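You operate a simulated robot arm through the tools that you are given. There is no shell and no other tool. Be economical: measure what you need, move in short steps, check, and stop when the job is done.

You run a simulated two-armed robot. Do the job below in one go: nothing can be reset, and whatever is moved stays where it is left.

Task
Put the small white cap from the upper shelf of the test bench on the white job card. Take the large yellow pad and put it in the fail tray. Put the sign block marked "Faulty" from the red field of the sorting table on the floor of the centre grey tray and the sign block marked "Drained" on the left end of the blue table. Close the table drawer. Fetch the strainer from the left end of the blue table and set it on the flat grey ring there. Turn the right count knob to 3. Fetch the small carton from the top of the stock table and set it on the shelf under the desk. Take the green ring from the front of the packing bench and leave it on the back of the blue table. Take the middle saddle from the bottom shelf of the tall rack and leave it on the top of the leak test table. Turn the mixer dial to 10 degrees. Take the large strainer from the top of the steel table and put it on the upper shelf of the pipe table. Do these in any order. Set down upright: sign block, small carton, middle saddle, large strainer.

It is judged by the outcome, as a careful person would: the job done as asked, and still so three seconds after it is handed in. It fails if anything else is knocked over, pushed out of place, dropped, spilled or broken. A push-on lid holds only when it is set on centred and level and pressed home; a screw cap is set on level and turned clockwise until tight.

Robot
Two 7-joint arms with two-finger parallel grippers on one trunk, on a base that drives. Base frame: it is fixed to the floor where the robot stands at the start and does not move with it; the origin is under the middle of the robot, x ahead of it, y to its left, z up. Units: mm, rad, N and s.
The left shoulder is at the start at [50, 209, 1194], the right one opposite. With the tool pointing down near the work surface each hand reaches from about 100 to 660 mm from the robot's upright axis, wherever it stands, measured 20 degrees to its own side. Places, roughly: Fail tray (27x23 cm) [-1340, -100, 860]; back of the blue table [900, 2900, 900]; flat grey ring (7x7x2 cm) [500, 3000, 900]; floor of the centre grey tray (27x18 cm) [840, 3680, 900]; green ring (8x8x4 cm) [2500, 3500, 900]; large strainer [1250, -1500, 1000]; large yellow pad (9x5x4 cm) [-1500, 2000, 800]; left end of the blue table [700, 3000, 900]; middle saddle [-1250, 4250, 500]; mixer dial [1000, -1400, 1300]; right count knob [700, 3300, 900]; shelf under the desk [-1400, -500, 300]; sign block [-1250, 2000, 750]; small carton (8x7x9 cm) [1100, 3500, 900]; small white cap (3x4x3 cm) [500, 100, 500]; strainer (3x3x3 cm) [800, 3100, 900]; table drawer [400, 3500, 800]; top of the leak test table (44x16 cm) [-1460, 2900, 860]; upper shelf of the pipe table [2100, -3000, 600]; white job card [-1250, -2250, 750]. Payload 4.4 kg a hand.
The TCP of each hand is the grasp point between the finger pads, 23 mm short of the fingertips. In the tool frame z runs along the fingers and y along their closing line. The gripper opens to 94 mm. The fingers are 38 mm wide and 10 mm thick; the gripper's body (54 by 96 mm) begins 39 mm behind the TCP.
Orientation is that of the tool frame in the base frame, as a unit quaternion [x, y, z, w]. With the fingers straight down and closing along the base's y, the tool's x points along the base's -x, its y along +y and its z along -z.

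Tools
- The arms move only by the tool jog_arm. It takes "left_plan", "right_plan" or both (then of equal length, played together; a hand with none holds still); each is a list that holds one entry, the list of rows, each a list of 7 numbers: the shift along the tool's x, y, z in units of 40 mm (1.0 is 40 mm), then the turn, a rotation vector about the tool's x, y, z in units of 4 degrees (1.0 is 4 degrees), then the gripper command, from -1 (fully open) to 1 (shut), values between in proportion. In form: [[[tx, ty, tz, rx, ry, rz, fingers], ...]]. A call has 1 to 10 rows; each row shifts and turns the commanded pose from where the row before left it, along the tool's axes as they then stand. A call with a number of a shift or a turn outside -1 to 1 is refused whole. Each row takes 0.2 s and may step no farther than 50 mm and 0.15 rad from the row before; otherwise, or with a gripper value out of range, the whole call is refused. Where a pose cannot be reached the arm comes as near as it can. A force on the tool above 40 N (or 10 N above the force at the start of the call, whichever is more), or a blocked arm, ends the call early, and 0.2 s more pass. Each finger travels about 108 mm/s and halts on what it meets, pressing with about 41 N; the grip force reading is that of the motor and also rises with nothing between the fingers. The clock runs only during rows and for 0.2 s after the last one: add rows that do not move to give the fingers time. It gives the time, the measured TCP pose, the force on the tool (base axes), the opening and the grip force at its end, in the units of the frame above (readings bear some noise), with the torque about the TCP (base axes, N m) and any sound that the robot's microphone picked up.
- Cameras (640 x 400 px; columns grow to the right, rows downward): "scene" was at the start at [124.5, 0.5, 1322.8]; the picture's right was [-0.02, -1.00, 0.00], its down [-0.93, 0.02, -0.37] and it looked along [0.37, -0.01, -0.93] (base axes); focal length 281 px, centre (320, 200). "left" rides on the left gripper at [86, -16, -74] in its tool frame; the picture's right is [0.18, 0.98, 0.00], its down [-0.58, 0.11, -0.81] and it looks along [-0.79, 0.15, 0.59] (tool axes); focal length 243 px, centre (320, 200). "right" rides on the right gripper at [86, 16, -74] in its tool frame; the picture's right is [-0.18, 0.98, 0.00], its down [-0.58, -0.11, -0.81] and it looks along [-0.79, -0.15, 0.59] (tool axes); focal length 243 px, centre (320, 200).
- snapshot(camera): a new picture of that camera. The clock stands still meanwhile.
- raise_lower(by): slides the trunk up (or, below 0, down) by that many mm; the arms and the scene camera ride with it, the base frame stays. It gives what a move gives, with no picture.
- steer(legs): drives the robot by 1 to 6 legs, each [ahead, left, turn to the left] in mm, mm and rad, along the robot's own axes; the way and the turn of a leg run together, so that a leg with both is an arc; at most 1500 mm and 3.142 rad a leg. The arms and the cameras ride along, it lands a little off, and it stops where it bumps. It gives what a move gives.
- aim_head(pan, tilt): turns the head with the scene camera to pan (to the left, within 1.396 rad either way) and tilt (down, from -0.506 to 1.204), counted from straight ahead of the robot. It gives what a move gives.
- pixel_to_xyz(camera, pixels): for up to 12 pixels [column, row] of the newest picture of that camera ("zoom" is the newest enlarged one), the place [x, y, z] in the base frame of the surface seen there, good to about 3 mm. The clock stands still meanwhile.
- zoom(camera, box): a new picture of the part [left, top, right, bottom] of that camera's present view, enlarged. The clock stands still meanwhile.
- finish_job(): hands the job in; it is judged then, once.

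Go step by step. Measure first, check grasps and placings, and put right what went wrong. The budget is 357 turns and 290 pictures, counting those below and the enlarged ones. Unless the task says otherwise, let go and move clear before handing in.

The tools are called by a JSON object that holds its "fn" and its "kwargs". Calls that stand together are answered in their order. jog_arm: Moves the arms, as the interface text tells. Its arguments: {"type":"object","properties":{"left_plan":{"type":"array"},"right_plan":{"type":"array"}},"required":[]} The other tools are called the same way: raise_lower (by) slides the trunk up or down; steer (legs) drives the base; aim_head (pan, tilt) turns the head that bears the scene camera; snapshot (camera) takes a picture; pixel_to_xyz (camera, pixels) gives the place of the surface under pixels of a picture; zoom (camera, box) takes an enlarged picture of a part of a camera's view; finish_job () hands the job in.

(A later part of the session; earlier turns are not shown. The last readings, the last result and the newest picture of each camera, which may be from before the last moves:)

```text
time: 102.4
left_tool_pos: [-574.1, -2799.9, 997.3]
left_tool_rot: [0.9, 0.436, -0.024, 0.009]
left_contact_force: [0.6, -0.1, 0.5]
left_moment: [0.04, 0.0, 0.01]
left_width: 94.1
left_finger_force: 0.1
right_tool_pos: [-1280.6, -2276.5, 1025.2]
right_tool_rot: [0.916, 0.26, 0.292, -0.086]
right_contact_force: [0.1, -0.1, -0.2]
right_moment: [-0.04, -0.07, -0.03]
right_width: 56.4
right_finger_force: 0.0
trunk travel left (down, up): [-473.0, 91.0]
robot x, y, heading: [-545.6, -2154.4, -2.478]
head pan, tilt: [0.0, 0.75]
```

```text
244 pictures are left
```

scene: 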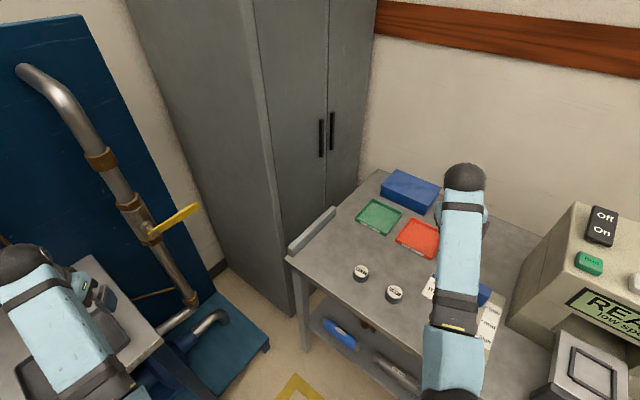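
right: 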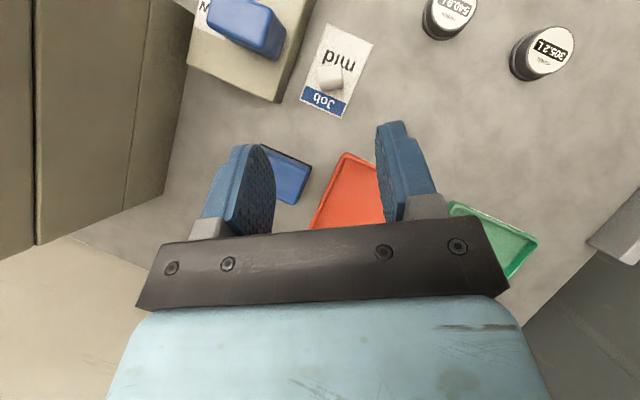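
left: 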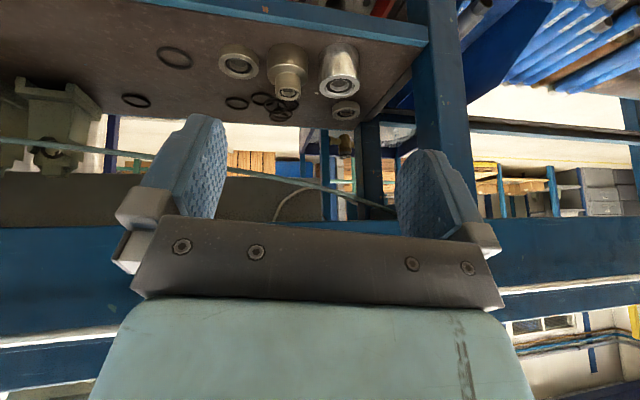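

The cap lies on the card at (330,75). Now to the steel table and mixer: I back away, straighten the right hand, and look ahead.

{"fn": "steer", "kwargs": {"legs": [[-500, 0, 0]]}}

{"fn": "jog_arm", "kwargs": {"right_plan": [[[0.3, 0, 0, 0, -1, 0, -1], [0.3, 0, 0, 0, -1, 0, -1], [0.3, 0, 0, 0, -1, 0, -1], [0.3, 0, 0, 0, -1, 0, -1], [0.3, 0, 0, 0, -1, 0, -1], [0.3, 0, 0, 0, -1, 0, -1], [0.3, 0, 0, 0, -1, 0, -1], [0.3, 0, 0, 0, -1, 0, -1], [0, 0, 0, 0, -0.7, 0, -1], [0, 0, 0, 0, 0, 0, -1]]]}}

{"fn": "steer", "kwargs": {"legs": [[0, 0, 1.6]]}}

{"fn": "aim_head", "kwargs": {"pan": 0.9, "tilt": 0.35}}

{"fn": "snapshot", "kwargs": {"camera": "scene"}}

```text
time: 105.3
left_tool_pos: [-191.8, -2502.8, 996.9]
left_tool_rot: [0.9, 0.436, -0.025, 0.01]
left_contact_force: [0.6, 0.4, 0.2]
left_moment: [-0.01, -0.03, 0.01]
left_width: 94.1
left_finger_force: 0.2
right_tool_pos: [-899.6, -1976.5, 1025.4]
right_tool_rot: [0.916, 0.262, 0.291, -0.086]
right_contact_force: [-0.6, 0.0, -0.9]
right_moment: [0.0, -0.02, 0.0]
right_width: 56.4
right_finger_force: 0.0
trunk travel left (down, up): [-473.0, 91.0]
robot x, y, heading: [-164.3, -1857.7, -2.482]
head pan, tilt: [0.0, 0.75]
```

```text
time: 107.7
left_tool_pos: [-191.8, -2502.7, 997.5]
left_tool_rot: [0.9, 0.436, -0.023, 0.009]
left_contact_force: [-0.5, -0.6, 0.2]
left_moment: [0.0, -0.05, -0.03]
left_width: 93.8
left_finger_force: 0.1
right_tool_pos: [-874.9, -1886.5, 1080.6]
right_tool_rot: [0.969, 0.244, -0.029, -0.034]
right_contact_force: [-0.8, 0.0, -0.3]
right_moment: [-0.02, 0.03, -0.03]
right_width: 94.0
right_finger_force: 0.0
right hand out of reach, approached as far as the arm can: row 3, 4
trunk travel left (down, up): [-473.0, 91.0]
robot x, y, heading: [-160.7, -1863.7, -2.481]
head pan, tilt: [0.0, 0.75]
stopped in row 10 (right hand): the arm was blocked; the commanded pose is now the measured one
```

```text
time: 111.9
left_tool_pos: [484.2, -1885.2, 998.0]
left_tool_rot: [0.327, 0.945, -0.01, 0.024]
left_contact_force: [-0.8, 0.1, -0.6]
left_moment: [0.02, -0.02, 0.0]
left_width: 94.1
left_finger_force: 0.1
right_tool_pos: [-130.9, -2568.9, 1080.2]
right_tool_rot: [0.511, 0.858, -0.044, -0.004]
right_contact_force: [-0.6, -0.1, 0.1]
right_moment: [0.01, 0.01, 0.03]
right_width: 93.9
right_finger_force: 0.1
trunk travel left (down, up): [-473.0, 91.0]
robot x, y, heading: [-160.5, -1856.1, -0.907]
head pan, tilt: [0.0, 0.75]
```

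```text
time: 113.1
left_tool_pos: [483.0, -1885.3, 997.4]
left_tool_rot: [0.328, 0.944, -0.01, 0.023]
left_contact_force: [0.3, -1.0, -0.4]
left_moment: [-0.01, 0.03, 0.02]
left_width: 94.0
left_finger_force: 0.1
right_tool_pos: [-131.0, -2569.2, 1079.8]
right_tool_rot: [0.512, 0.858, -0.044, -0.004]
right_contact_force: [0.0, 0.2, -0.4]
right_moment: [0.0, 0.01, 0.02]
right_width: 94.0
right_finger_force: 0.1
trunk travel left (down, up): [-473.0, 91.0]
robot x, y, heading: [-162.8, -1855.5, -0.908]
head pan, tilt: [0.901, 0.351]
```

```text
243 pictures are left
```

scene: 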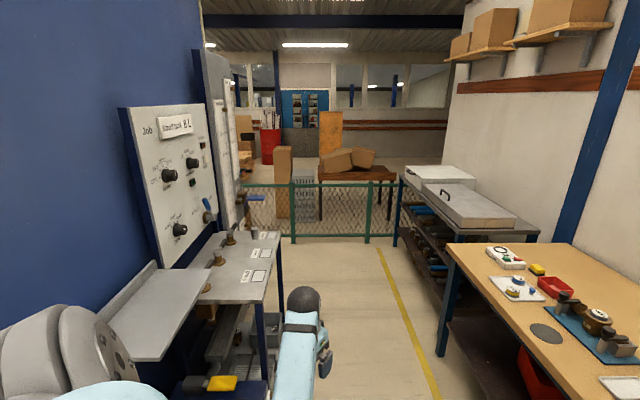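

Heading +x I see the mixer panel on the left, the steel table below it, and a rack at the far right (the pipe table?). I zoom and measure.

{"fn": "zoom", "kwargs": {"camera": "scene", "box": [110, 90, 300, 310]}}

{"fn": "pixel_to_xyz", "kwargs": {"camera": "scene", "pixels": [[168, 177], [180, 230], [192, 163], [208, 215], [250, 250], [258, 280], [232, 237], [140, 330], [420, 215], [425, 250], [430, 185], [500, 215]]}}

{"fn": "zoom", "kwargs": {"camera": "scene", "box": [380, 150, 550, 330]}}

```text
1.82 times, centred on (205, 200) of scene
```

zoom: 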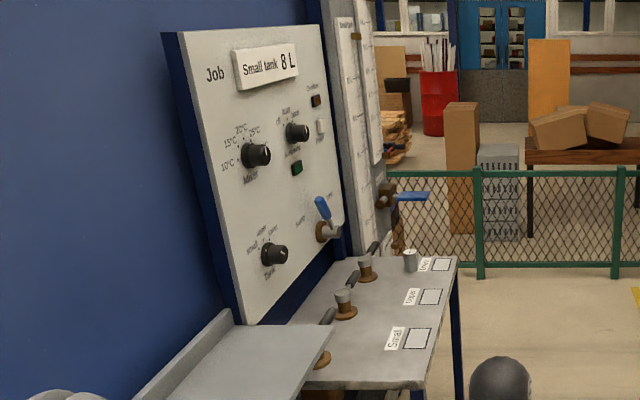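

```text
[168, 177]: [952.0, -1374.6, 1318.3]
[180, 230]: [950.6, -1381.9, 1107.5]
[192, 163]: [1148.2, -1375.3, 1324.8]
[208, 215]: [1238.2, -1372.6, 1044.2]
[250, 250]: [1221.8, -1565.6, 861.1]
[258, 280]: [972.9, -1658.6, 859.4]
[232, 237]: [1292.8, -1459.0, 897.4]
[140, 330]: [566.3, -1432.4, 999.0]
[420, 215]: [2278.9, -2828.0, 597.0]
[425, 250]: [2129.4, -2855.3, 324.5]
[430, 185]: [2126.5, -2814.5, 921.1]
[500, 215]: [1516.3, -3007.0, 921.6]
```

```text
2.22 times, centred on (465, 240) of scene
```

zoom: 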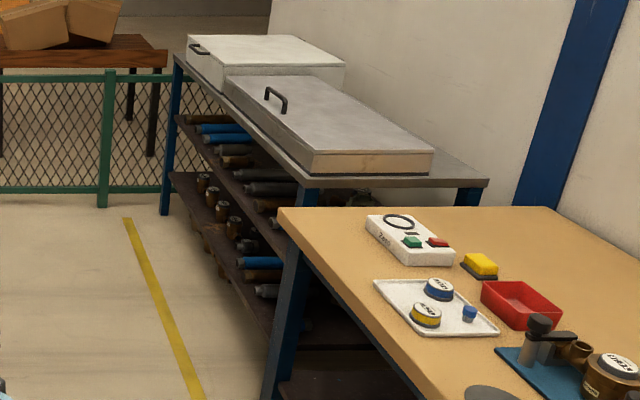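

The dial "Mixer" is at (952,-1375,1318) on the panel; the steel table top is z≈860. I measure the partition, plate and wood bench edges to plan the drive.

{"fn": "pixel_to_xyz", "kwargs": {"camera": "scene", "pixels": [[60, 100], [10, 250], [100, 270], [110, 340], [210, 280], [170, 355], [265, 330], [440, 350], [452, 250], [400, 240], [225, 385]]}}

{"fn": "jog_arm", "kwargs": {"left_plan": [[[0, 0, -1, 0, 0, 0, -1], [0, 0, -1, 0, 0, 0, -1], [0, 0, -1, 0, 0, 0, -1], [0, 0, -1, 0, 0, 0, -1]]]}}

```text
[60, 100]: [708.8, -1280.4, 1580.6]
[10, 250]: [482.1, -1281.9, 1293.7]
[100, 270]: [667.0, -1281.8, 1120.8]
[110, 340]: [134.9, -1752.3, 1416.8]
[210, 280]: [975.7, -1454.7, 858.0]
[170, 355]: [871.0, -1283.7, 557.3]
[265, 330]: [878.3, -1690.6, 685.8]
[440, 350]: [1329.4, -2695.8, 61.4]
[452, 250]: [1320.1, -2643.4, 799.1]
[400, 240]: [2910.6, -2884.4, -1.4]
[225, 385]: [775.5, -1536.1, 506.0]
```

```text
time: 114.1
left_tool_pos: [487.1, -1868.0, 1161.8]
left_tool_rot: [0.32, 0.947, -0.002, 0.028]
left_contact_force: [0.8, 0.0, 0.0]
left_moment: [0.03, -0.03, -0.01]
left_width: 94.1
left_finger_force: 0.1
left hand out of reach, approached as far as the arm can: row 4
right_tool_pos: [-132.3, -2570.7, 1079.7]
right_tool_rot: [0.512, 0.858, -0.044, -0.004]
right_contact_force: [0.3, 0.0, -0.5]
right_moment: [-0.01, -0.04, -0.03]
right_width: 94.0
right_finger_force: 0.1
trunk travel left (down, up): [-473.0, 91.0]
robot x, y, heading: [-160.7, -1859.6, -0.908]
head pan, tilt: [0.901, 0.351]
```

The corridor spans y −1690…−2640. I turn to +x, drive into the corridor, turn to face +y, then sidestep to the dial.

{"fn": "steer", "kwargs": {"legs": [[0, -150, 0], [0, 0, 0.908], [460, -100, 0], [0, 0, 1.571]]}}

{"fn": "aim_head", "kwargs": {"pan": -0.6, "tilt": 0.4}}

{"fn": "snapshot", "kwargs": {"camera": "scene"}}

```text
time: 124.5
left_tool_pos: [-309.7, -1613.7, 1161.3]
left_tool_rot: [0.773, -0.634, -0.025, -0.013]
left_contact_force: [-0.2, 0.4, -0.2]
left_moment: [0.03, 0.0, -0.01]
left_width: 94.1
left_finger_force: 0.0
right_tool_pos: [619.2, -1495.4, 1081.0]
right_tool_rot: [-0.623, 0.781, -0.02, 0.04]
right_contact_force: [0.4, 1.3, -0.3]
right_moment: [-0.02, 0.03, 0.02]
right_width: 93.9
right_finger_force: 0.1
trunk travel left (down, up): [-473.0, 91.0]
robot x, y, heading: [173.0, -2057.7, 1.512]
head pan, tilt: [0.901, 0.351]
```

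```text
time: 126.1
left_tool_pos: [-310.5, -1614.6, 1162.1]
left_tool_rot: [0.774, -0.632, -0.027, -0.014]
left_contact_force: [0.3, -0.2, -0.5]
left_moment: [-0.04, 0.01, 0.0]
left_width: 94.2
left_finger_force: 0.0
right_tool_pos: [620.1, -1495.2, 1081.3]
right_tool_rot: [-0.622, 0.782, -0.02, 0.041]
right_contact_force: [-0.5, -0.4, -0.5]
right_moment: [-0.03, 0.02, 0.0]
right_width: 94.1
right_finger_force: 0.1
trunk travel left (down, up): [-473.0, 91.0]
robot x, y, heading: [174.1, -2048.2, 1.514]
head pan, tilt: [-0.6, 0.4]
```

```text
240 pictures are left
```

scene: 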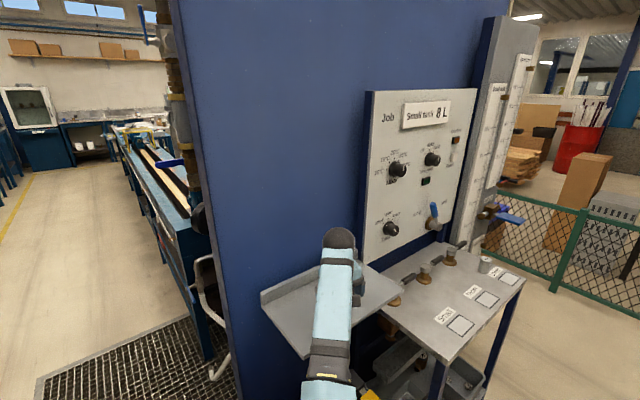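

I zoom the panel and the table.

{"fn": "zoom", "kwargs": {"camera": "scene", "box": [360, 85, 480, 160]}}

{"fn": "zoom", "kwargs": {"camera": "scene", "box": [380, 200, 540, 300]}}

{"fn": "zoom", "kwargs": {"camera": "scene", "box": [380, 140, 420, 190]}}

{"fn": "pixel_to_xyz", "kwargs": {"camera": "scene", "pixels": [[398, 170], [397, 182], [485, 265], [493, 278], [450, 257], [424, 274], [410, 150], [520, 285], [445, 350], [380, 300]]}}

```text
5.33 times, centred on (420, 122) of scene
```

zoom: 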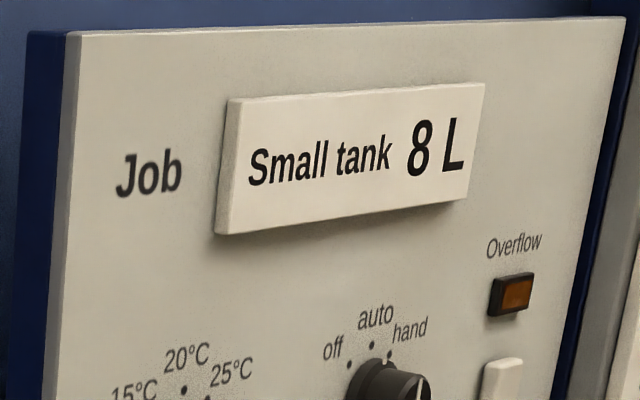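

```text
4.00 times, centred on (460, 250) of scene
```

zoom: 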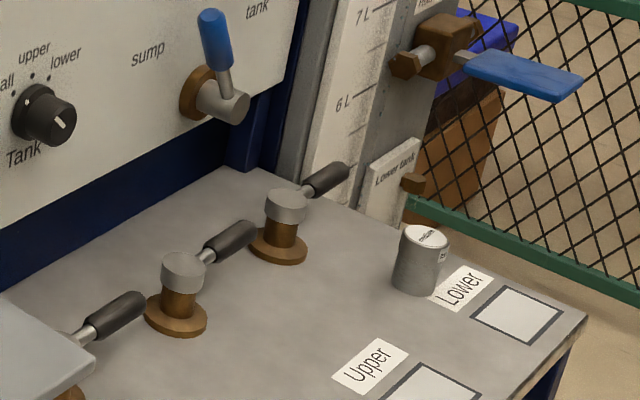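

```text
8.00 times, centred on (400, 165) of scene
```

zoom: 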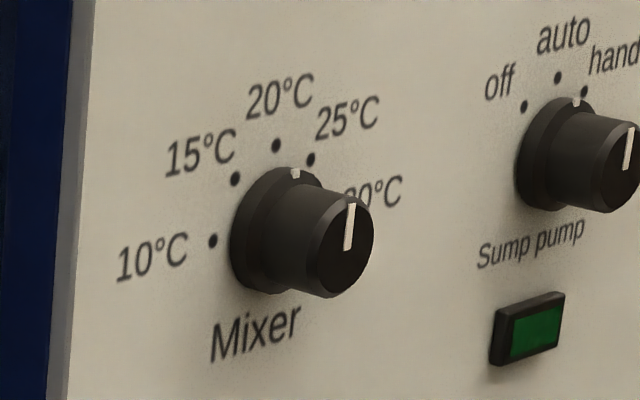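

```text
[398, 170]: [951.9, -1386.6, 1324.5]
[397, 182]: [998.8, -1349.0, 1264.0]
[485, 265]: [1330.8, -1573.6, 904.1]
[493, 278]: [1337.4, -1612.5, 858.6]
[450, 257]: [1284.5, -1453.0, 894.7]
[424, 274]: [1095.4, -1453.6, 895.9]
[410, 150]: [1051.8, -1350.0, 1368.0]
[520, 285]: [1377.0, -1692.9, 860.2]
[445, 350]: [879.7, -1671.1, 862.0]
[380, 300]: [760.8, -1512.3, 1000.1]
```

The dial's scale runs 10 °C at 9 o'clock to 30 °C at 3 o'clock, pointer now near 20–25. I zoom on the labelled cup on the table.

{"fn": "zoom", "kwargs": {"camera": "scene", "box": [472, 250, 504, 280]}}

{"fn": "zoom", "kwargs": {"camera": "scene", "box": [340, 290, 500, 400]}}

```text
13.33 times, centred on (488, 265) of scene
```

zoom: 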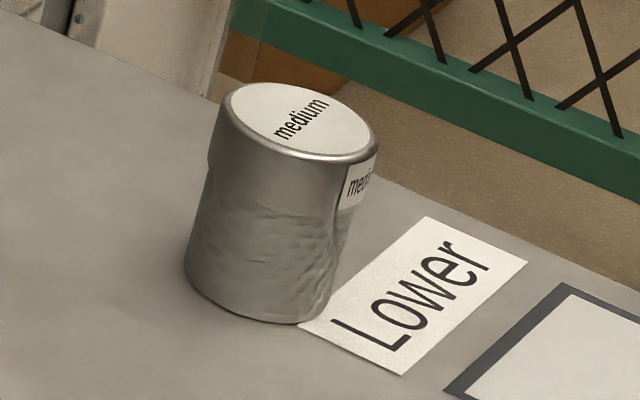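

```text
3.64 times, centred on (420, 345) of scene
```

zoom: 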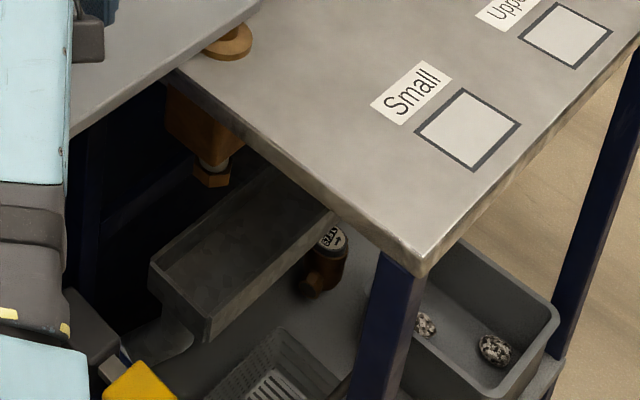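

That cup is marked "medium", so the large strainer is elsewhere. I sidestep right to look at the whole table top.

{"fn": "steer", "kwargs": {"legs": [[0, -600, 0.05]]}}

{"fn": "aim_head", "kwargs": {"pan": -0.1, "tilt": 0.55}}

{"fn": "snapshot", "kwargs": {"camera": "scene"}}

{"fn": "snapshot", "kwargs": {"camera": "right"}}

```text
time: 131.8
left_tool_pos: [273.1, -1655.9, 1161.9]
left_tool_rot: [0.788, -0.615, -0.026, -0.013]
left_contact_force: [-0.6, 0.2, 0.3]
left_moment: [0.02, 0.01, 0.01]
left_width: 94.0
left_finger_force: 0.1
right_tool_pos: [1197.2, -1499.6, 1080.0]
right_tool_rot: [-0.638, 0.769, -0.019, 0.041]
right_contact_force: [0.6, -0.2, 0.3]
right_moment: [0.0, 0.01, -0.03]
right_width: 94.1
right_finger_force: 0.0
trunk travel left (down, up): [-473.0, 91.0]
robot x, y, heading: [773.3, -2074.1, 1.558]
head pan, tilt: [-0.6, 0.4]
```

```text
time: 132.8
left_tool_pos: [271.2, -1656.2, 1162.6]
left_tool_rot: [0.788, -0.615, -0.027, -0.012]
left_contact_force: [-0.1, 0.1, 1.0]
left_moment: [0.0, -0.02, 0.0]
left_width: 94.0
left_finger_force: 0.0
right_tool_pos: [1197.0, -1498.6, 1080.2]
right_tool_rot: [-0.638, 0.769, -0.019, 0.041]
right_contact_force: [0.3, -0.7, 1.0]
right_moment: [-0.01, -0.01, -0.01]
right_width: 94.2
right_finger_force: 0.1
trunk travel left (down, up): [-473.0, 91.0]
robot x, y, heading: [774.9, -2075.3, 1.554]
head pan, tilt: [-0.099, 0.55]
```

```text
234 pictures are left
```

scene: 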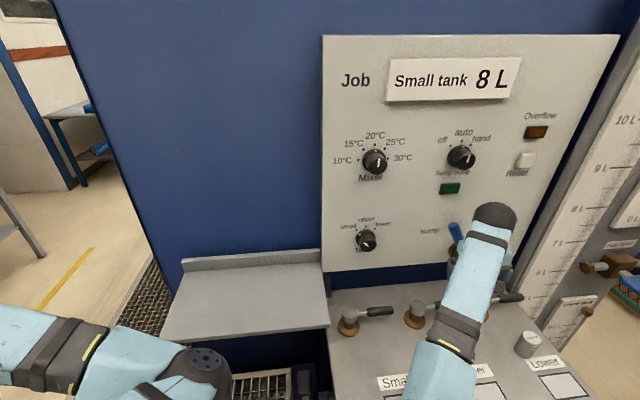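

```text
233 pictures are left
```

right: 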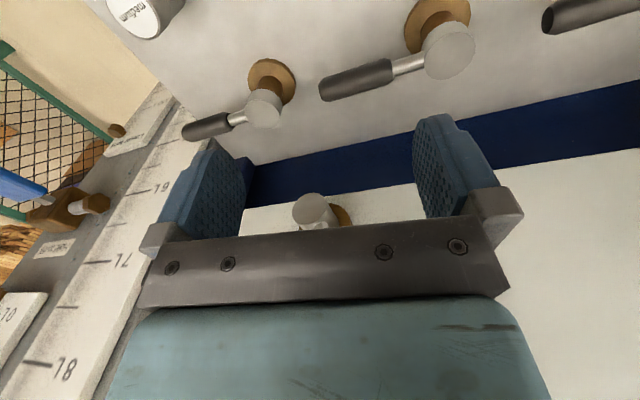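

Only the "medium"-mesh cup stands on this table (its wrinkled lower body looks like mesh), so it is most likely the large strainer (vs the 3 cm one). First the dial; I zoom on it.

{"fn": "zoom", "kwargs": {"camera": "scene", "box": [325, 125, 425, 187]}}

{"fn": "pixel_to_xyz", "kwargs": {"camera": "zoom", "pixels": [[320, 240], [240, 230], [270, 160], [320, 120], [370, 150], [410, 225], [150, 300], [320, 200]]}}

```text
6.40 times, centred on (375, 156) of scene
```

zoom: 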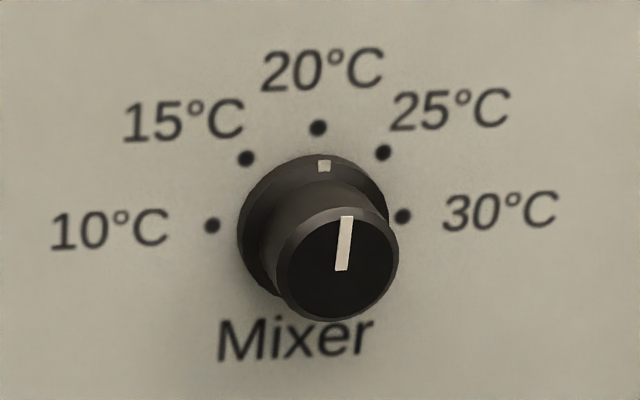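

```text
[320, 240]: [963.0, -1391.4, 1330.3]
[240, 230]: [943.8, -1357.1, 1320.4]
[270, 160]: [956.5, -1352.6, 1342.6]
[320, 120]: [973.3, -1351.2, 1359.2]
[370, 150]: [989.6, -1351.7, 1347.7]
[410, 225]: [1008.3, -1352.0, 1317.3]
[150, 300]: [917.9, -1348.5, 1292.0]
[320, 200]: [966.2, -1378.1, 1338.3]
```

The dial axis is about (970, ·, 1322), scale radius 35 mm, pointer now ≈21°, and 10° is due left. I raise the right hand while tilting it toward horizontal.

{"fn": "jog_arm", "kwargs": {"right_plan": [[[0, 0, -0.6, 0, -1, 0, -1], [0, 0, -0.6, 0, -1, 0, -1], [0, 0, -0.6, 0, -1, 0, -1], [0, 0, -0.6, 0, -1, 0, -1], [0, 0, -0.6, 0, -1, 0, -1], [0, 0, -0.6, 0, -1, 0, -1], [0, 0, -0.6, 0, -1, 0, -1], [0, 0, -0.6, 0, -1, 0, -1], [0, 0, -0.6, 0, -1, 0, -1], [0, 0, -0.6, 0, -1, 0, -1]]]}}

{"fn": "jog_arm", "kwargs": {"right_plan": [[[0, 0, 0, 0, -1, 0, -1], [0, 0, 0, 0, -1, 0, -1], [0, 0, 0, 0, -1, 0, -1], [0, 0, 0, 0, -1, 0, -1], [0, 0, 0, 0, -1, 0, -1], [0, 0, 0, 0, -1, 0, -1], [0, 0, 0, 0, -1, 0, -1], [0, 0, 0, 0, -1, 0, -1], [0, 0, 0, 0, -1, 0, -1], [0, 0, 0, 0, -1, 0, -1]]]}}

{"fn": "snapshot", "kwargs": {"camera": "scene"}}

```text
time: 135.0
left_tool_pos: [272.7, -1657.5, 1161.2]
left_tool_rot: [0.788, -0.615, -0.027, -0.013]
left_contact_force: [0.0, -0.8, 0.5]
left_moment: [0.0, -0.02, -0.03]
left_width: 94.2
left_finger_force: 0.0
right_tool_pos: [1164.4, -1576.8, 1299.8]
right_tool_rot: [-0.605, 0.708, 0.197, 0.305]
right_contact_force: [0.0, -0.2, 0.0]
right_moment: [0.02, 0.0, -0.01]
right_width: 94.0
right_finger_force: 0.1
trunk travel left (down, up): [-473.0, 91.0]
robot x, y, heading: [771.1, -2076.9, 1.558]
head pan, tilt: [-0.099, 0.55]
```

```text
time: 136.5
left_tool_pos: [270.8, -1657.7, 1164.1]
left_tool_rot: [0.788, -0.615, -0.027, -0.013]
left_contact_force: [-0.1, -0.1, -0.4]
left_moment: [0.02, 0.02, 0.02]
left_width: 94.1
left_finger_force: 0.0
right_tool_pos: [1179.1, -1569.3, 1372.9]
right_tool_rot: [-0.507, 0.595, 0.362, 0.508]
right_contact_force: [-0.1, 0.1, -0.5]
right_moment: [0.0, 0.01, 0.01]
right_width: 94.0
right_finger_force: 0.1
trunk travel left (down, up): [-473.0, 91.0]
robot x, y, heading: [772.7, -2078.3, 1.558]
head pan, tilt: [-0.099, 0.55]
stopped in row 7 (right hand): the arm was blocked; the commanded pose is now the measured one
```

```text
231 pictures are left
```

scene: 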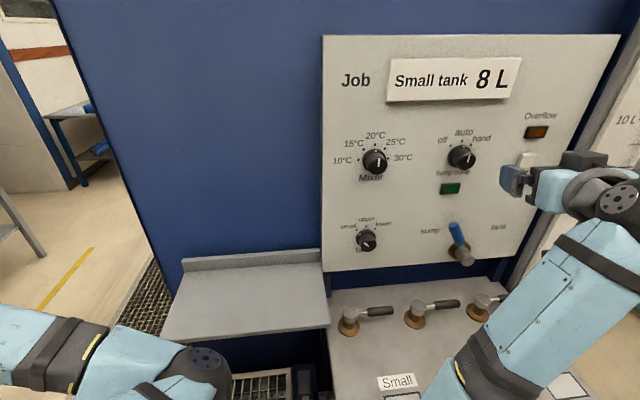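

The hand is now 13° below horizontal and 14° right of straight, at (1179,-1569,1373). I move it left to the dial's line, yawing it straight.

{"fn": "jog_arm", "kwargs": {"right_plan": [[[0.18, 0.85, -0.15, -0.57, -0.05, -0.13, -0.4], [0.18, 0.85, -0.1, -0.57, -0.05, -0.13, -0.4], [0.18, 0.85, -0.05, -0.57, -0.05, -0.13, -0.4], [0.18, 0.85, 0, -0.57, -0.05, -0.13, -0.4], [0.18, 0.85, 0, -0.57, -0.05, -0.13, -0.4], [0.18, 0.85, 0, -0.57, -0.05, -0.13, -0.4], [0, 0, 0, 0, 0, 0, -0.4]]]}}

{"fn": "snapshot", "kwargs": {"camera": "scene"}}

{"fn": "snapshot", "kwargs": {"camera": "right"}}

```text
time: 137.4
left_tool_pos: [271.4, -1656.7, 1163.1]
left_tool_rot: [0.788, -0.615, -0.027, -0.012]
left_contact_force: [-0.4, -0.1, 0.2]
left_moment: [0.03, -0.01, 0.01]
left_width: 94.0
left_finger_force: 0.1
right_tool_pos: [1086.6, -1565.0, 1428.8]
right_tool_rot: [-0.498, 0.522, 0.43, 0.543]
right_contact_force: [0.9, -0.1, -0.6]
right_moment: [0.02, -0.02, -0.02]
right_width: 65.8
right_finger_force: 0.1
trunk travel left (down, up): [-473.0, 91.0]
robot x, y, heading: [775.0, -2071.9, 1.555]
head pan, tilt: [-0.099, 0.55]
stopped in row 4 (right hand): the arm was blocked; the commanded pose is now the measured one
```

```text
230 pictures are left
```

scene: 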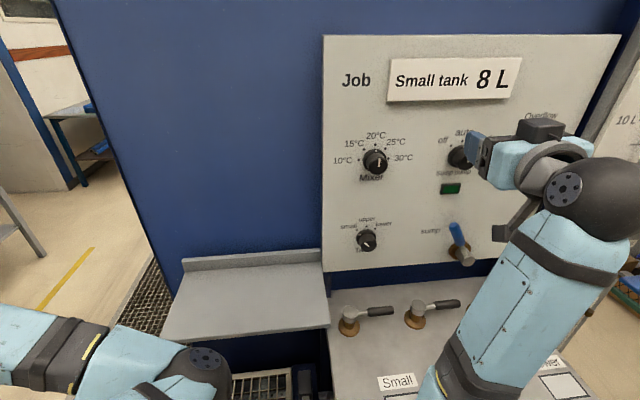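

```text
229 pictures are left
```

right: 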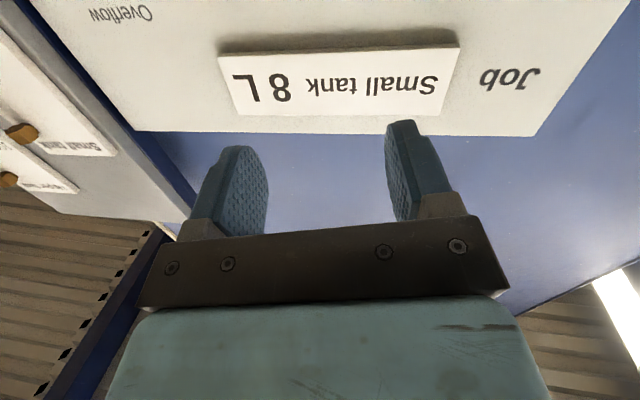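

The wrist is near a limit because the forearm comes steeply from below. I back the robot 130 mm so that the arm can stretch out flatter, then bring the hand forward, left and down.

{"fn": "steer", "kwargs": {"legs": [[-130, 0, 0]]}}

{"fn": "jog_arm", "kwargs": {"right_plan": [[[0.2, 0.3, 0.9, 0, 0, 0, -0.4], [0.2, 0.3, 0.9, 0, 0, 0, -0.4], [0.35, 0.64, 0.8, -0.33, 0, 0, -0.4], [0.35, 0.64, 0.8, -0.33, 0, 0, -0.4], [0.35, 0.64, 0.8, -0.33, 0, 0, -0.4], [0.35, 0.64, 0.6, -0.33, 0, 0, -0.4], [0, 0, 0, 0, 0, 0, -0.4]]]}}

{"fn": "snapshot", "kwargs": {"camera": "scene"}}

```text
time: 138.7
left_tool_pos: [270.2, -1784.0, 1163.3]
left_tool_rot: [0.788, -0.616, -0.027, -0.012]
left_contact_force: [-0.5, 0.9, 0.3]
left_moment: [-0.02, 0.0, 0.02]
left_width: 93.7
left_finger_force: 0.1
right_tool_pos: [1086.3, -1693.0, 1426.9]
right_tool_rot: [-0.497, 0.524, 0.426, 0.544]
right_contact_force: [0.0, -0.7, -0.3]
right_moment: [0.02, 0.01, -0.03]
right_width: 65.8
right_finger_force: 0.0
trunk travel left (down, up): [-473.0, 91.0]
robot x, y, heading: [773.8, -2201.2, 1.554]
head pan, tilt: [-0.099, 0.55]
```

```text
time: 140.2
left_tool_pos: [269.9, -1784.4, 1163.2]
left_tool_rot: [0.787, -0.616, -0.027, -0.012]
left_contact_force: [0.4, -0.8, 0.4]
left_moment: [-0.02, 0.0, 0.01]
left_width: 94.0
left_finger_force: 0.0
right_tool_pos: [989.7, -1495.0, 1336.1]
right_tool_rot: [0.521, -0.503, -0.451, -0.521]
right_contact_force: [-0.3, 0.2, -0.5]
right_moment: [0.04, -0.03, 0.02]
right_width: 66.0
right_finger_force: 0.0
trunk travel left (down, up): [-473.0, 91.0]
robot x, y, heading: [770.1, -2204.0, 1.552]
head pan, tilt: [-0.099, 0.55]
```

```text
228 pictures are left
```

scene: 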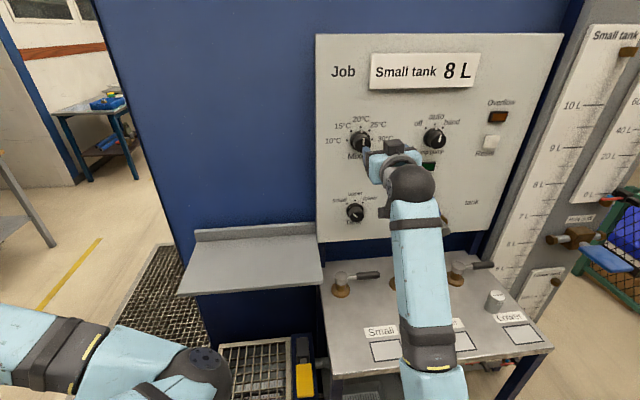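

The hand is well placed at (990,-1495,1336), level. I centre on the dial axis (969,1322) and pre-roll the hand 40° clockwise to have room for the turn.

{"fn": "jog_arm", "kwargs": {"right_plan": [[[0.3, 0.55, 0, 0, 0, 0, -0.4], [0, 0, 0, 0, 0, 1, -0.4], [0, 0, 0, 0, 0, 1, -0.4], [0, 0, 0, 0, 0, 1, -0.4], [0, 0, 0, 0, 0, 1, -0.4], [0, 0, 0, 0, 0, 1, -0.4], [0, 0, 0, 0, 0, 1, -0.4], [0, 0, 0, 0, 0, 1, -0.4], [0, 0, 0, 0, 0, 1, -0.4], [0, 0, 0, 0, 0, 1, -0.4]]]}}

{"fn": "snapshot", "kwargs": {"camera": "right"}}

{"fn": "zoom", "kwargs": {"camera": "scene", "box": [310, 100, 450, 190]}}

```text
time: 142.1
left_tool_pos: [269.9, -1783.6, 1163.2]
left_tool_rot: [0.787, -0.616, -0.027, -0.012]
left_contact_force: [-0.3, -0.6, 0.2]
left_moment: [0.01, 0.0, -0.01]
left_width: 94.0
left_finger_force: 0.0
right_tool_pos: [1027.0, -1489.9, 1313.8]
right_tool_rot: [-0.397, 0.602, 0.523, 0.455]
right_contact_force: [-0.4, -0.1, 0.6]
right_moment: [0.0, -0.02, 0.02]
right_width: 65.7
right_finger_force: 0.2
trunk travel left (down, up): [-473.0, 91.0]
robot x, y, heading: [772.1, -2198.1, 1.55]
head pan, tilt: [-0.099, 0.55]
stopped in row 9 (right hand): the arm was blocked; the commanded pose is now the measured one
```

```text
227 pictures are left
```

right: 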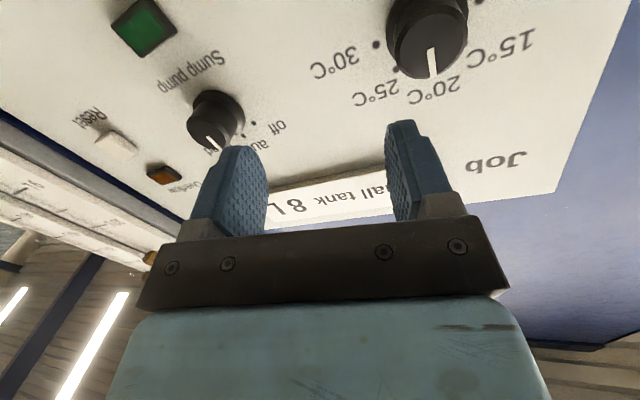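

```text
4.44 times, centred on (380, 145) of scene
```

zoom: 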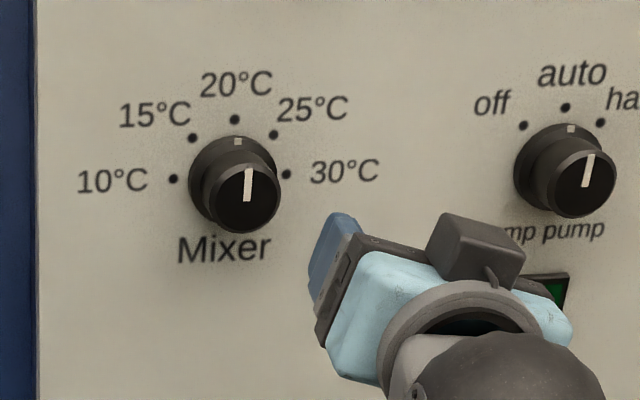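

Clockwise roll is limited (about 16°), so I'll do the whole turn counter-clockwise from here, in two grips if needed. I recentre on the dial axis and straighten the yaw.

{"fn": "jog_arm", "kwargs": {"right_plan": [[[0.1, 0.72, -0.1, -0.91, 0.26, -0.75, -0.4], [0.1, 0.72, -0.1, -0.91, 0.26, -0.75, -0.4], [0, 0, 0, 0, 0, 0, -0.4]]]}}

{"fn": "snapshot", "kwargs": {"camera": "right"}}

{"fn": "zoom", "kwargs": {"camera": "scene", "box": [310, 100, 450, 190]}}

```text
time: 142.9
left_tool_pos: [270.9, -1784.4, 1163.0]
left_tool_rot: [0.787, -0.616, -0.027, -0.012]
left_contact_force: [-0.9, -0.3, 0.0]
left_moment: [0.05, 0.01, 0.0]
left_width: 93.7
left_finger_force: 0.1
right_tool_pos: [968.0, -1493.1, 1319.9]
right_tool_rot: [-0.467, 0.554, 0.529, 0.442]
right_contact_force: [0.6, 0.0, -0.1]
right_moment: [-0.02, 0.02, -0.01]
right_width: 65.8
right_finger_force: 0.0
trunk travel left (down, up): [-473.0, 91.0]
robot x, y, heading: [767.1, -2201.4, 1.552]
head pan, tilt: [-0.099, 0.55]
```

```text
225 pictures are left
```

right: 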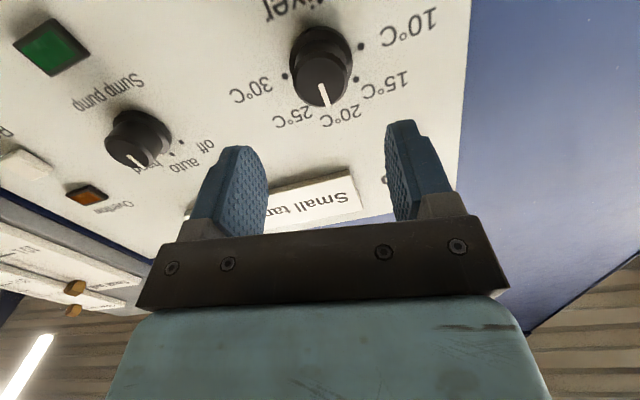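

```text
4.44 times, centred on (380, 145) of scene
```

zoom: 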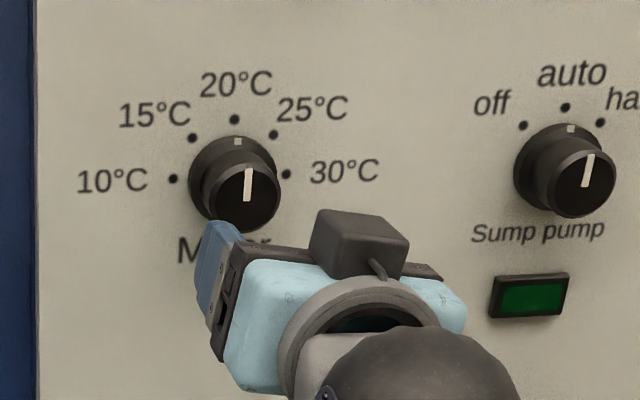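

I measure the knob face and body from this nearer view.

{"fn": "pixel_to_xyz", "kwargs": {"camera": "right", "pixels": [[321, 80], [298, 82], [345, 80], [322, 103], [320, 60], [360, 47], [283, 76], [358, 80]]}}

```text
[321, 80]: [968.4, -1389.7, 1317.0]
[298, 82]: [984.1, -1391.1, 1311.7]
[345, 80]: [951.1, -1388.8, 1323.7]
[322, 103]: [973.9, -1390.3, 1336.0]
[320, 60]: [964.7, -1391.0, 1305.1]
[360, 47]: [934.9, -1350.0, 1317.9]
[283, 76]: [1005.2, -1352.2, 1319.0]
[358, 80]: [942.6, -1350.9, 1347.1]
```

Dial axis (969,1319), knob radius ≈18, face at y=−1390. I advance 102 mm along the axis so that the pads straddle the knob.

{"fn": "jog_arm", "kwargs": {"right_plan": [[[-0.04, 0, 0.85, 0, 0, 0, -0.4], [-0.04, 0, 0.85, 0, 0, 0, -0.4], [-0.04, 0, 0.85, 0, 0, 0, -0.4], [0, 0, 0, 0, 0, 0, -0.4]]]}}

{"fn": "snapshot", "kwargs": {"camera": "right"}}

```text
time: 143.9
left_tool_pos: [270.4, -1784.3, 1162.8]
left_tool_rot: [0.787, -0.616, -0.028, -0.012]
left_contact_force: [-0.7, 0.9, -0.1]
left_moment: [0.03, 0.06, -0.03]
left_width: 93.9
left_finger_force: 0.1
right_tool_pos: [969.3, -1391.3, 1321.3]
right_tool_rot: [-0.465, 0.555, 0.529, 0.443]
right_contact_force: [-0.3, 0.6, 0.1]
right_moment: [0.01, 0.0, 0.01]
right_width: 65.8
right_finger_force: 0.0
trunk travel left (down, up): [-473.0, 91.0]
robot x, y, heading: [771.0, -2198.6, 1.558]
head pan, tilt: [-0.099, 0.55]
```

```text
223 pictures are left
```

right: 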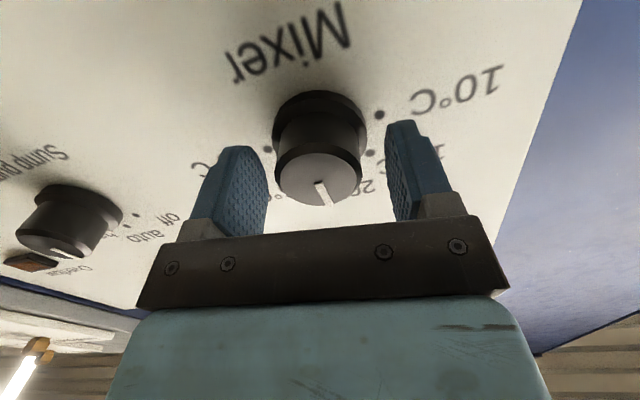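

The pads straddle the knob. I close and turn counter-clockwise 24° as a test.

{"fn": "jog_arm", "kwargs": {"right_plan": [[[0, 0, 0, 0, 0, 0, 0.4], [0, 0, 0, 0, 0, 0, 0.6], [0, 0, 0, 0, 0, 0, 0.6], [0, 0, 0, 0, 0, -1, 0.6], [0, 0, 0, 0, 0, -1, 0.6], [0, 0, 0, 0, 0, -1, 0.6], [0, 0, 0, 0, 0, -1, 0.6], [0, 0, 0, 0, 0, -1, 0.6], [0, 0, 0, 0, 0, -1, 0.6], [0, 0, 0, 0, 0, 0, 0.6]]]}}

{"fn": "snapshot", "kwargs": {"camera": "right"}}

```text
time: 146.1
left_tool_pos: [269.5, -1784.7, 1163.2]
left_tool_rot: [0.787, -0.616, -0.027, -0.013]
left_contact_force: [-0.2, -0.3, 0.1]
left_moment: [-0.02, -0.01, 0.01]
left_width: 94.2
left_finger_force: 0.0
right_tool_pos: [970.2, -1389.6, 1319.9]
right_tool_rot: [0.571, -0.445, -0.424, -0.545]
right_contact_force: [3.6, -2.1, 7.8]
right_moment: [0.01, -0.02, -1.08]
right_width: 41.2
right_finger_force: 44.7
trunk travel left (down, up): [-473.0, 91.0]
robot x, y, heading: [773.5, -2204.8, 1.551]
head pan, tilt: [-0.099, 0.55]
```

```text
222 pictures are left
```

right: 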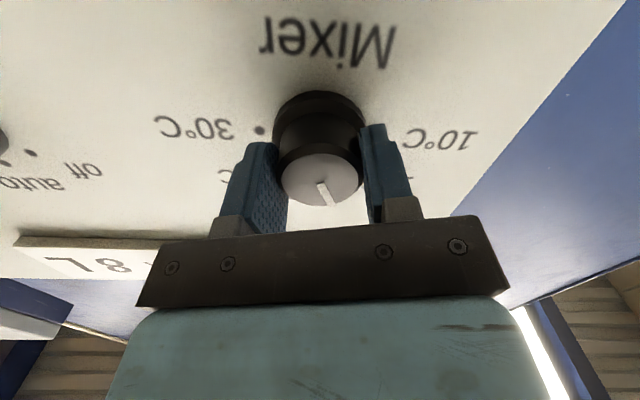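

The knob turns with the hand. I continue 40° more.

{"fn": "jog_arm", "kwargs": {"right_plan": [[[0, 0, 0, 0, 0, -1, 0.6], [0, 0, 0, 0, 0, -1, 0.6], [0, 0, 0, 0, 0, -1, 0.6], [0, 0, 0, 0, 0, -1, 0.6], [0, 0, 0, 0, 0, -1, 0.6], [0, 0, 0, 0, 0, -1, 0.6], [0, 0, 0, 0, 0, -1, 0.6], [0, 0, 0, 0, 0, -1, 0.6], [0, 0, 0, 0, 0, -1, 0.6], [0, 0, 0, 0, 0, -1, 0.6]]]}}

{"fn": "snapshot", "kwargs": {"camera": "right"}}

```text
time: 148.3
left_tool_pos: [270.2, -1786.1, 1163.2]
left_tool_rot: [0.788, -0.615, -0.028, -0.013]
left_contact_force: [-0.1, -0.7, -0.1]
left_moment: [-0.01, 0.0, 0.0]
left_width: 94.0
left_finger_force: 0.0
right_tool_pos: [968.9, -1390.8, 1321.3]
right_tool_rot: [0.688, -0.223, -0.215, -0.656]
right_contact_force: [3.6, 0.3, 5.4]
right_moment: [0.56, 0.02, -0.94]
right_width: 41.8
right_finger_force: 44.7
trunk travel left (down, up): [-473.0, 91.0]
robot x, y, heading: [772.6, -2197.7, 1.557]
head pan, tilt: [-0.099, 0.55]
```

```text
221 pictures are left
```

right: 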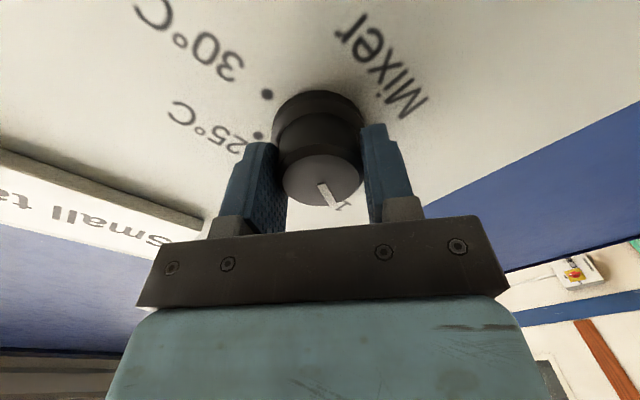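

Good. I turn another 34° and check from the scene camera.

{"fn": "jog_arm", "kwargs": {"right_plan": [[[0, 0, 0, 0, 0, -1, 0.6], [0, 0, 0, 0, 0, -1, 0.6], [0, 0, 0, 0, 0, -1, 0.6], [0, 0, 0, 0, 0, -1, 0.6], [0, 0, 0, 0, 0, -1, 0.6], [0, 0, 0, 0, 0, -1, 0.6], [0, 0, 0, 0, 0, -1, 0.6], [0, 0, 0, 0, 0, -1, 0.6], [0, 0, 0, 0, 0, -0.5, 0.6], [0, 0, 0, 0, 0, 0, 0.6]]]}}

{"fn": "zoom", "kwargs": {"camera": "scene", "box": [310, 100, 420, 170]}}

```text
time: 150.5
left_tool_pos: [271.6, -1784.9, 1163.5]
left_tool_rot: [0.787, -0.616, -0.028, -0.014]
left_contact_force: [-0.9, -0.1, 0.0]
left_moment: [-0.01, 0.0, 0.04]
left_width: 94.0
left_finger_force: 0.1
right_tool_pos: [970.1, -1390.5, 1320.2]
right_tool_rot: [0.724, -0.012, -0.013, -0.689]
right_contact_force: [1.6, -2.2, 2.7]
right_moment: [1.04, 0.87, -0.31]
right_width: 42.8
right_finger_force: 44.7
trunk travel left (down, up): [-473.0, 91.0]
robot x, y, heading: [770.0, -2203.0, 1.555]
head pan, tilt: [-0.099, 0.55]
```

```text
5.71 times, centred on (365, 135) of scene
```

zoom: 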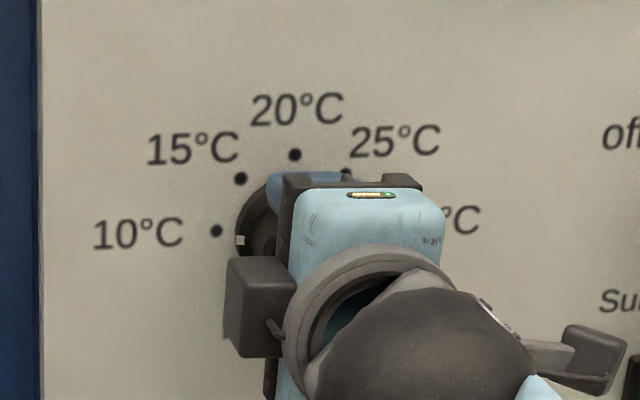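

The ring mark sits at (240,240), lined up with the 10 °C dot within a couple of degrees. I release and back off to check.

{"fn": "jog_arm", "kwargs": {"right_plan": [[[0, 0, 0, 0, 0, 0, 0], [0, 0, 0, 0, 0, 0, -0.4], [0, 0, 0, 0, 0, 0, -0.4], [0, 0, -0.6, 0, 0, 0, -0.4], [0, 0, -0.9, 0, 0, 0, -0.4], [0, 0, -0.9, 0, 0, 0, -0.4], [0, 0, -0.9, 0, 0, 0, -0.4]]]}}

{"fn": "snapshot", "kwargs": {"camera": "right"}}

{"fn": "zoom", "kwargs": {"camera": "scene", "box": [310, 100, 420, 170]}}

```text
time: 152.1
left_tool_pos: [270.9, -1785.4, 1162.5]
left_tool_rot: [0.788, -0.616, -0.027, -0.013]
left_contact_force: [0.1, -0.4, 0.2]
left_moment: [0.02, 0.01, -0.01]
left_width: 94.0
left_finger_force: 0.0
right_tool_pos: [969.2, -1525.4, 1328.2]
right_tool_rot: [0.723, -0.012, -0.012, -0.69]
right_contact_force: [0.3, -0.6, -0.5]
right_moment: [0.05, 0.0, -0.04]
right_width: 65.7
right_finger_force: 0.1
trunk travel left (down, up): [-473.0, 91.0]
robot x, y, heading: [771.2, -2200.6, 1.554]
head pan, tilt: [-0.099, 0.55]
```

```text
219 pictures are left
```

right: 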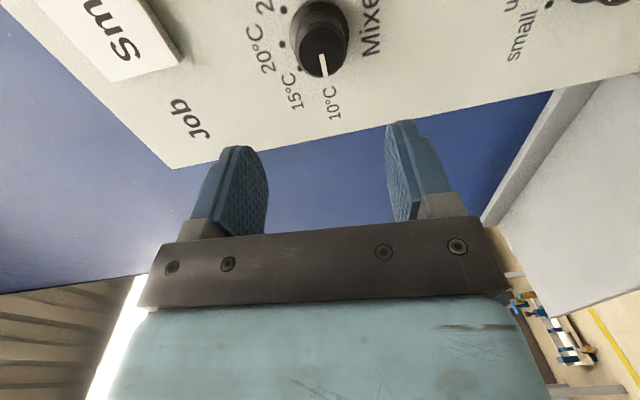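

```text
5.71 times, centred on (365, 135) of scene
```

zoom: 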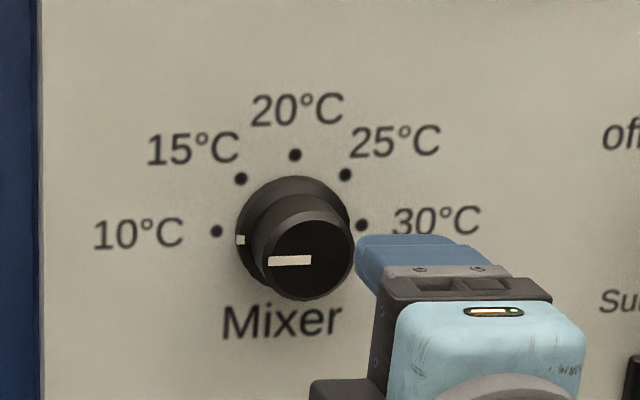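

The pointer now lies along 10 °C (line (268,261)–(311,258)). Next the strainer: I turn the hand down (about tool x) while moving it right toward the cup at (1335,-1580).

{"fn": "jog_arm", "kwargs": {"right_plan": [[[0.3, 0, -0.3, -1, 0, 0, -1], [0.3, 0, -0.3, -1, 0, 0, -1], [0.4, 0, -0.3, -1, 0, 0, -1], [0.4, 0, 0, -1, 0, 0, -1], [0.4, 0, 0, -1, 0, 0, -1], [0.4, 0, 0, -1, 0, 0, -1], [0.4, 0, 0, -1, 0, 0, -1], [0.4, 0, 0, -1, 0, 0, -1], [0.4, 0, 0, -1, 0, 0, -1], [0.4, 0, 0, -1, 0, 0, -1]]]}}

{"fn": "jog_arm", "kwargs": {"right_plan": [[[0.4, 0, 0, -1, 0, 0, -1], [0.4, 0, 0, -1, 0, 0, -1], [0.4, 0, 0, -1, 0, 0, -1], [0.4, 0, 0, -1, 0, 0, -1], [0.4, 0, 0, -1, 0, 0, -1], [0.4, 0, 0, -1, 0, 0, -1], [0.4, 0, 0, -1, 0, 0, -1], [0.4, 0, 0, -1, 0, 0, -1], [0.4, 0, 0, -1, 0, 0, -1], [0.4, 0, 0, -1, 0, 0, -1]]]}}

{"fn": "aim_head", "kwargs": {"pan": -0.7, "tilt": 0.6}}

{"fn": "snapshot", "kwargs": {"camera": "scene"}}

```text
time: 154.3
left_tool_pos: [271.3, -1783.8, 1163.2]
left_tool_rot: [0.787, -0.616, -0.027, -0.012]
left_contact_force: [0.8, 0.3, 0.2]
left_moment: [0.0, 0.06, 0.0]
left_width: 94.0
left_finger_force: 0.0
right_tool_pos: [1121.1, -1557.4, 1325.2]
right_tool_rot: [0.916, -0.007, -0.015, -0.4]
right_contact_force: [0.2, -0.4, 0.2]
right_moment: [-0.01, 0.01, 0.03]
right_width: 94.0
right_finger_force: 0.2
trunk travel left (down, up): [-473.0, 91.0]
robot x, y, heading: [772.1, -2200.6, 1.553]
head pan, tilt: [-0.099, 0.55]
```

```text
time: 156.5
left_tool_pos: [271.6, -1784.7, 1161.8]
left_tool_rot: [0.788, -0.615, -0.027, -0.012]
left_contact_force: [-0.4, -1.2, 0.4]
left_moment: [0.01, 0.04, 0.01]
left_width: 94.0
left_finger_force: 0.0
right_tool_pos: [1282.6, -1556.2, 1319.1]
right_tool_rot: [0.998, -0.001, -0.018, -0.062]
right_contact_force: [-0.2, 0.2, -0.1]
right_moment: [-0.01, 0.0, 0.0]
right_width: 94.0
right_finger_force: 0.1
trunk travel left (down, up): [-473.0, 91.0]
robot x, y, heading: [770.6, -2204.1, 1.555]
head pan, tilt: [-0.099, 0.55]
```

```text
time: 157.5
left_tool_pos: [269.8, -1784.8, 1162.6]
left_tool_rot: [0.788, -0.616, -0.027, -0.013]
left_contact_force: [-0.2, -0.1, 0.6]
left_moment: [-0.02, 0.05, 0.0]
left_width: 94.1
left_finger_force: 0.3
right_tool_pos: [1281.1, -1556.8, 1319.5]
right_tool_rot: [0.998, -0.002, -0.018, -0.063]
right_contact_force: [-0.2, 0.9, 0.2]
right_moment: [-0.04, 0.0, -0.02]
right_width: 94.1
right_finger_force: 0.1
trunk travel left (down, up): [-473.0, 91.0]
robot x, y, heading: [771.1, -2201.8, 1.551]
head pan, tilt: [-0.7, 0.6]
```

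```text
217 pictures are left
```

scene: 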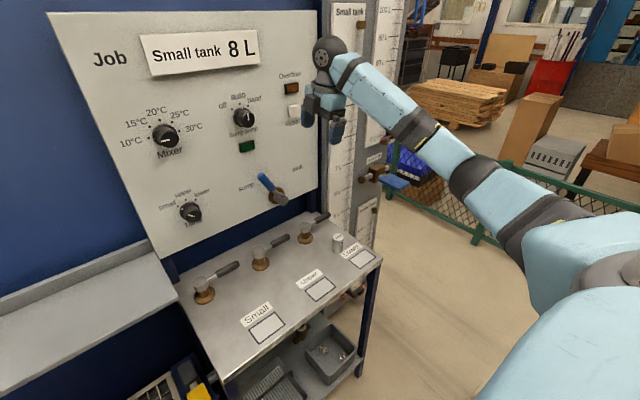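

The arm is now in a good posture. The table top holds only that cup; I measure it.

{"fn": "zoom", "kwargs": {"camera": "scene", "box": [318, 222, 366, 270]}}

{"fn": "pixel_to_xyz", "kwargs": {"camera": "zoom", "pixels": [[230, 170], [190, 170], [260, 190], [320, 180], [230, 230], [280, 240], [220, 300], [260, 300]]}}

{"fn": "snapshot", "kwargs": {"camera": "right"}}

```text
8.33 times, centred on (342, 246) of scene
```

zoom: 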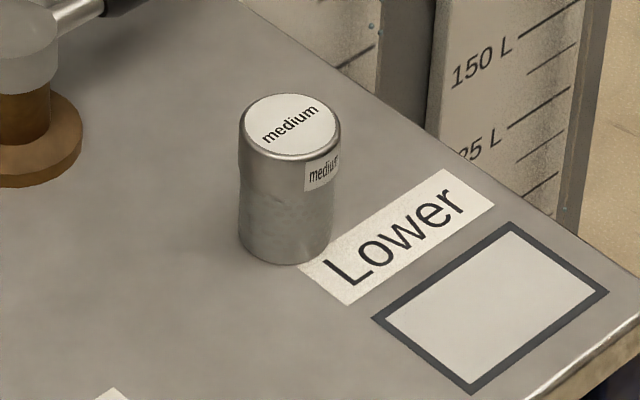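

```text
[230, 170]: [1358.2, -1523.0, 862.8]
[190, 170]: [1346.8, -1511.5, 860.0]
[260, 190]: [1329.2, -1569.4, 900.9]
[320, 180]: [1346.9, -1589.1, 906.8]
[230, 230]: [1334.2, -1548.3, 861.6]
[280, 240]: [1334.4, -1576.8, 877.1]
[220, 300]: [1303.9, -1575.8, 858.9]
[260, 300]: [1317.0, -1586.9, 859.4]
```

```text
215 pictures are left
```

right: 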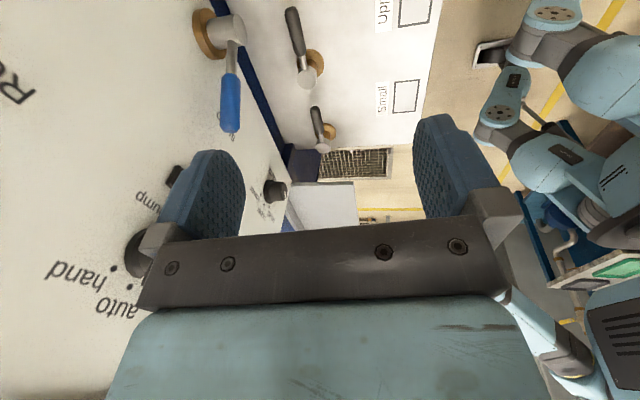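

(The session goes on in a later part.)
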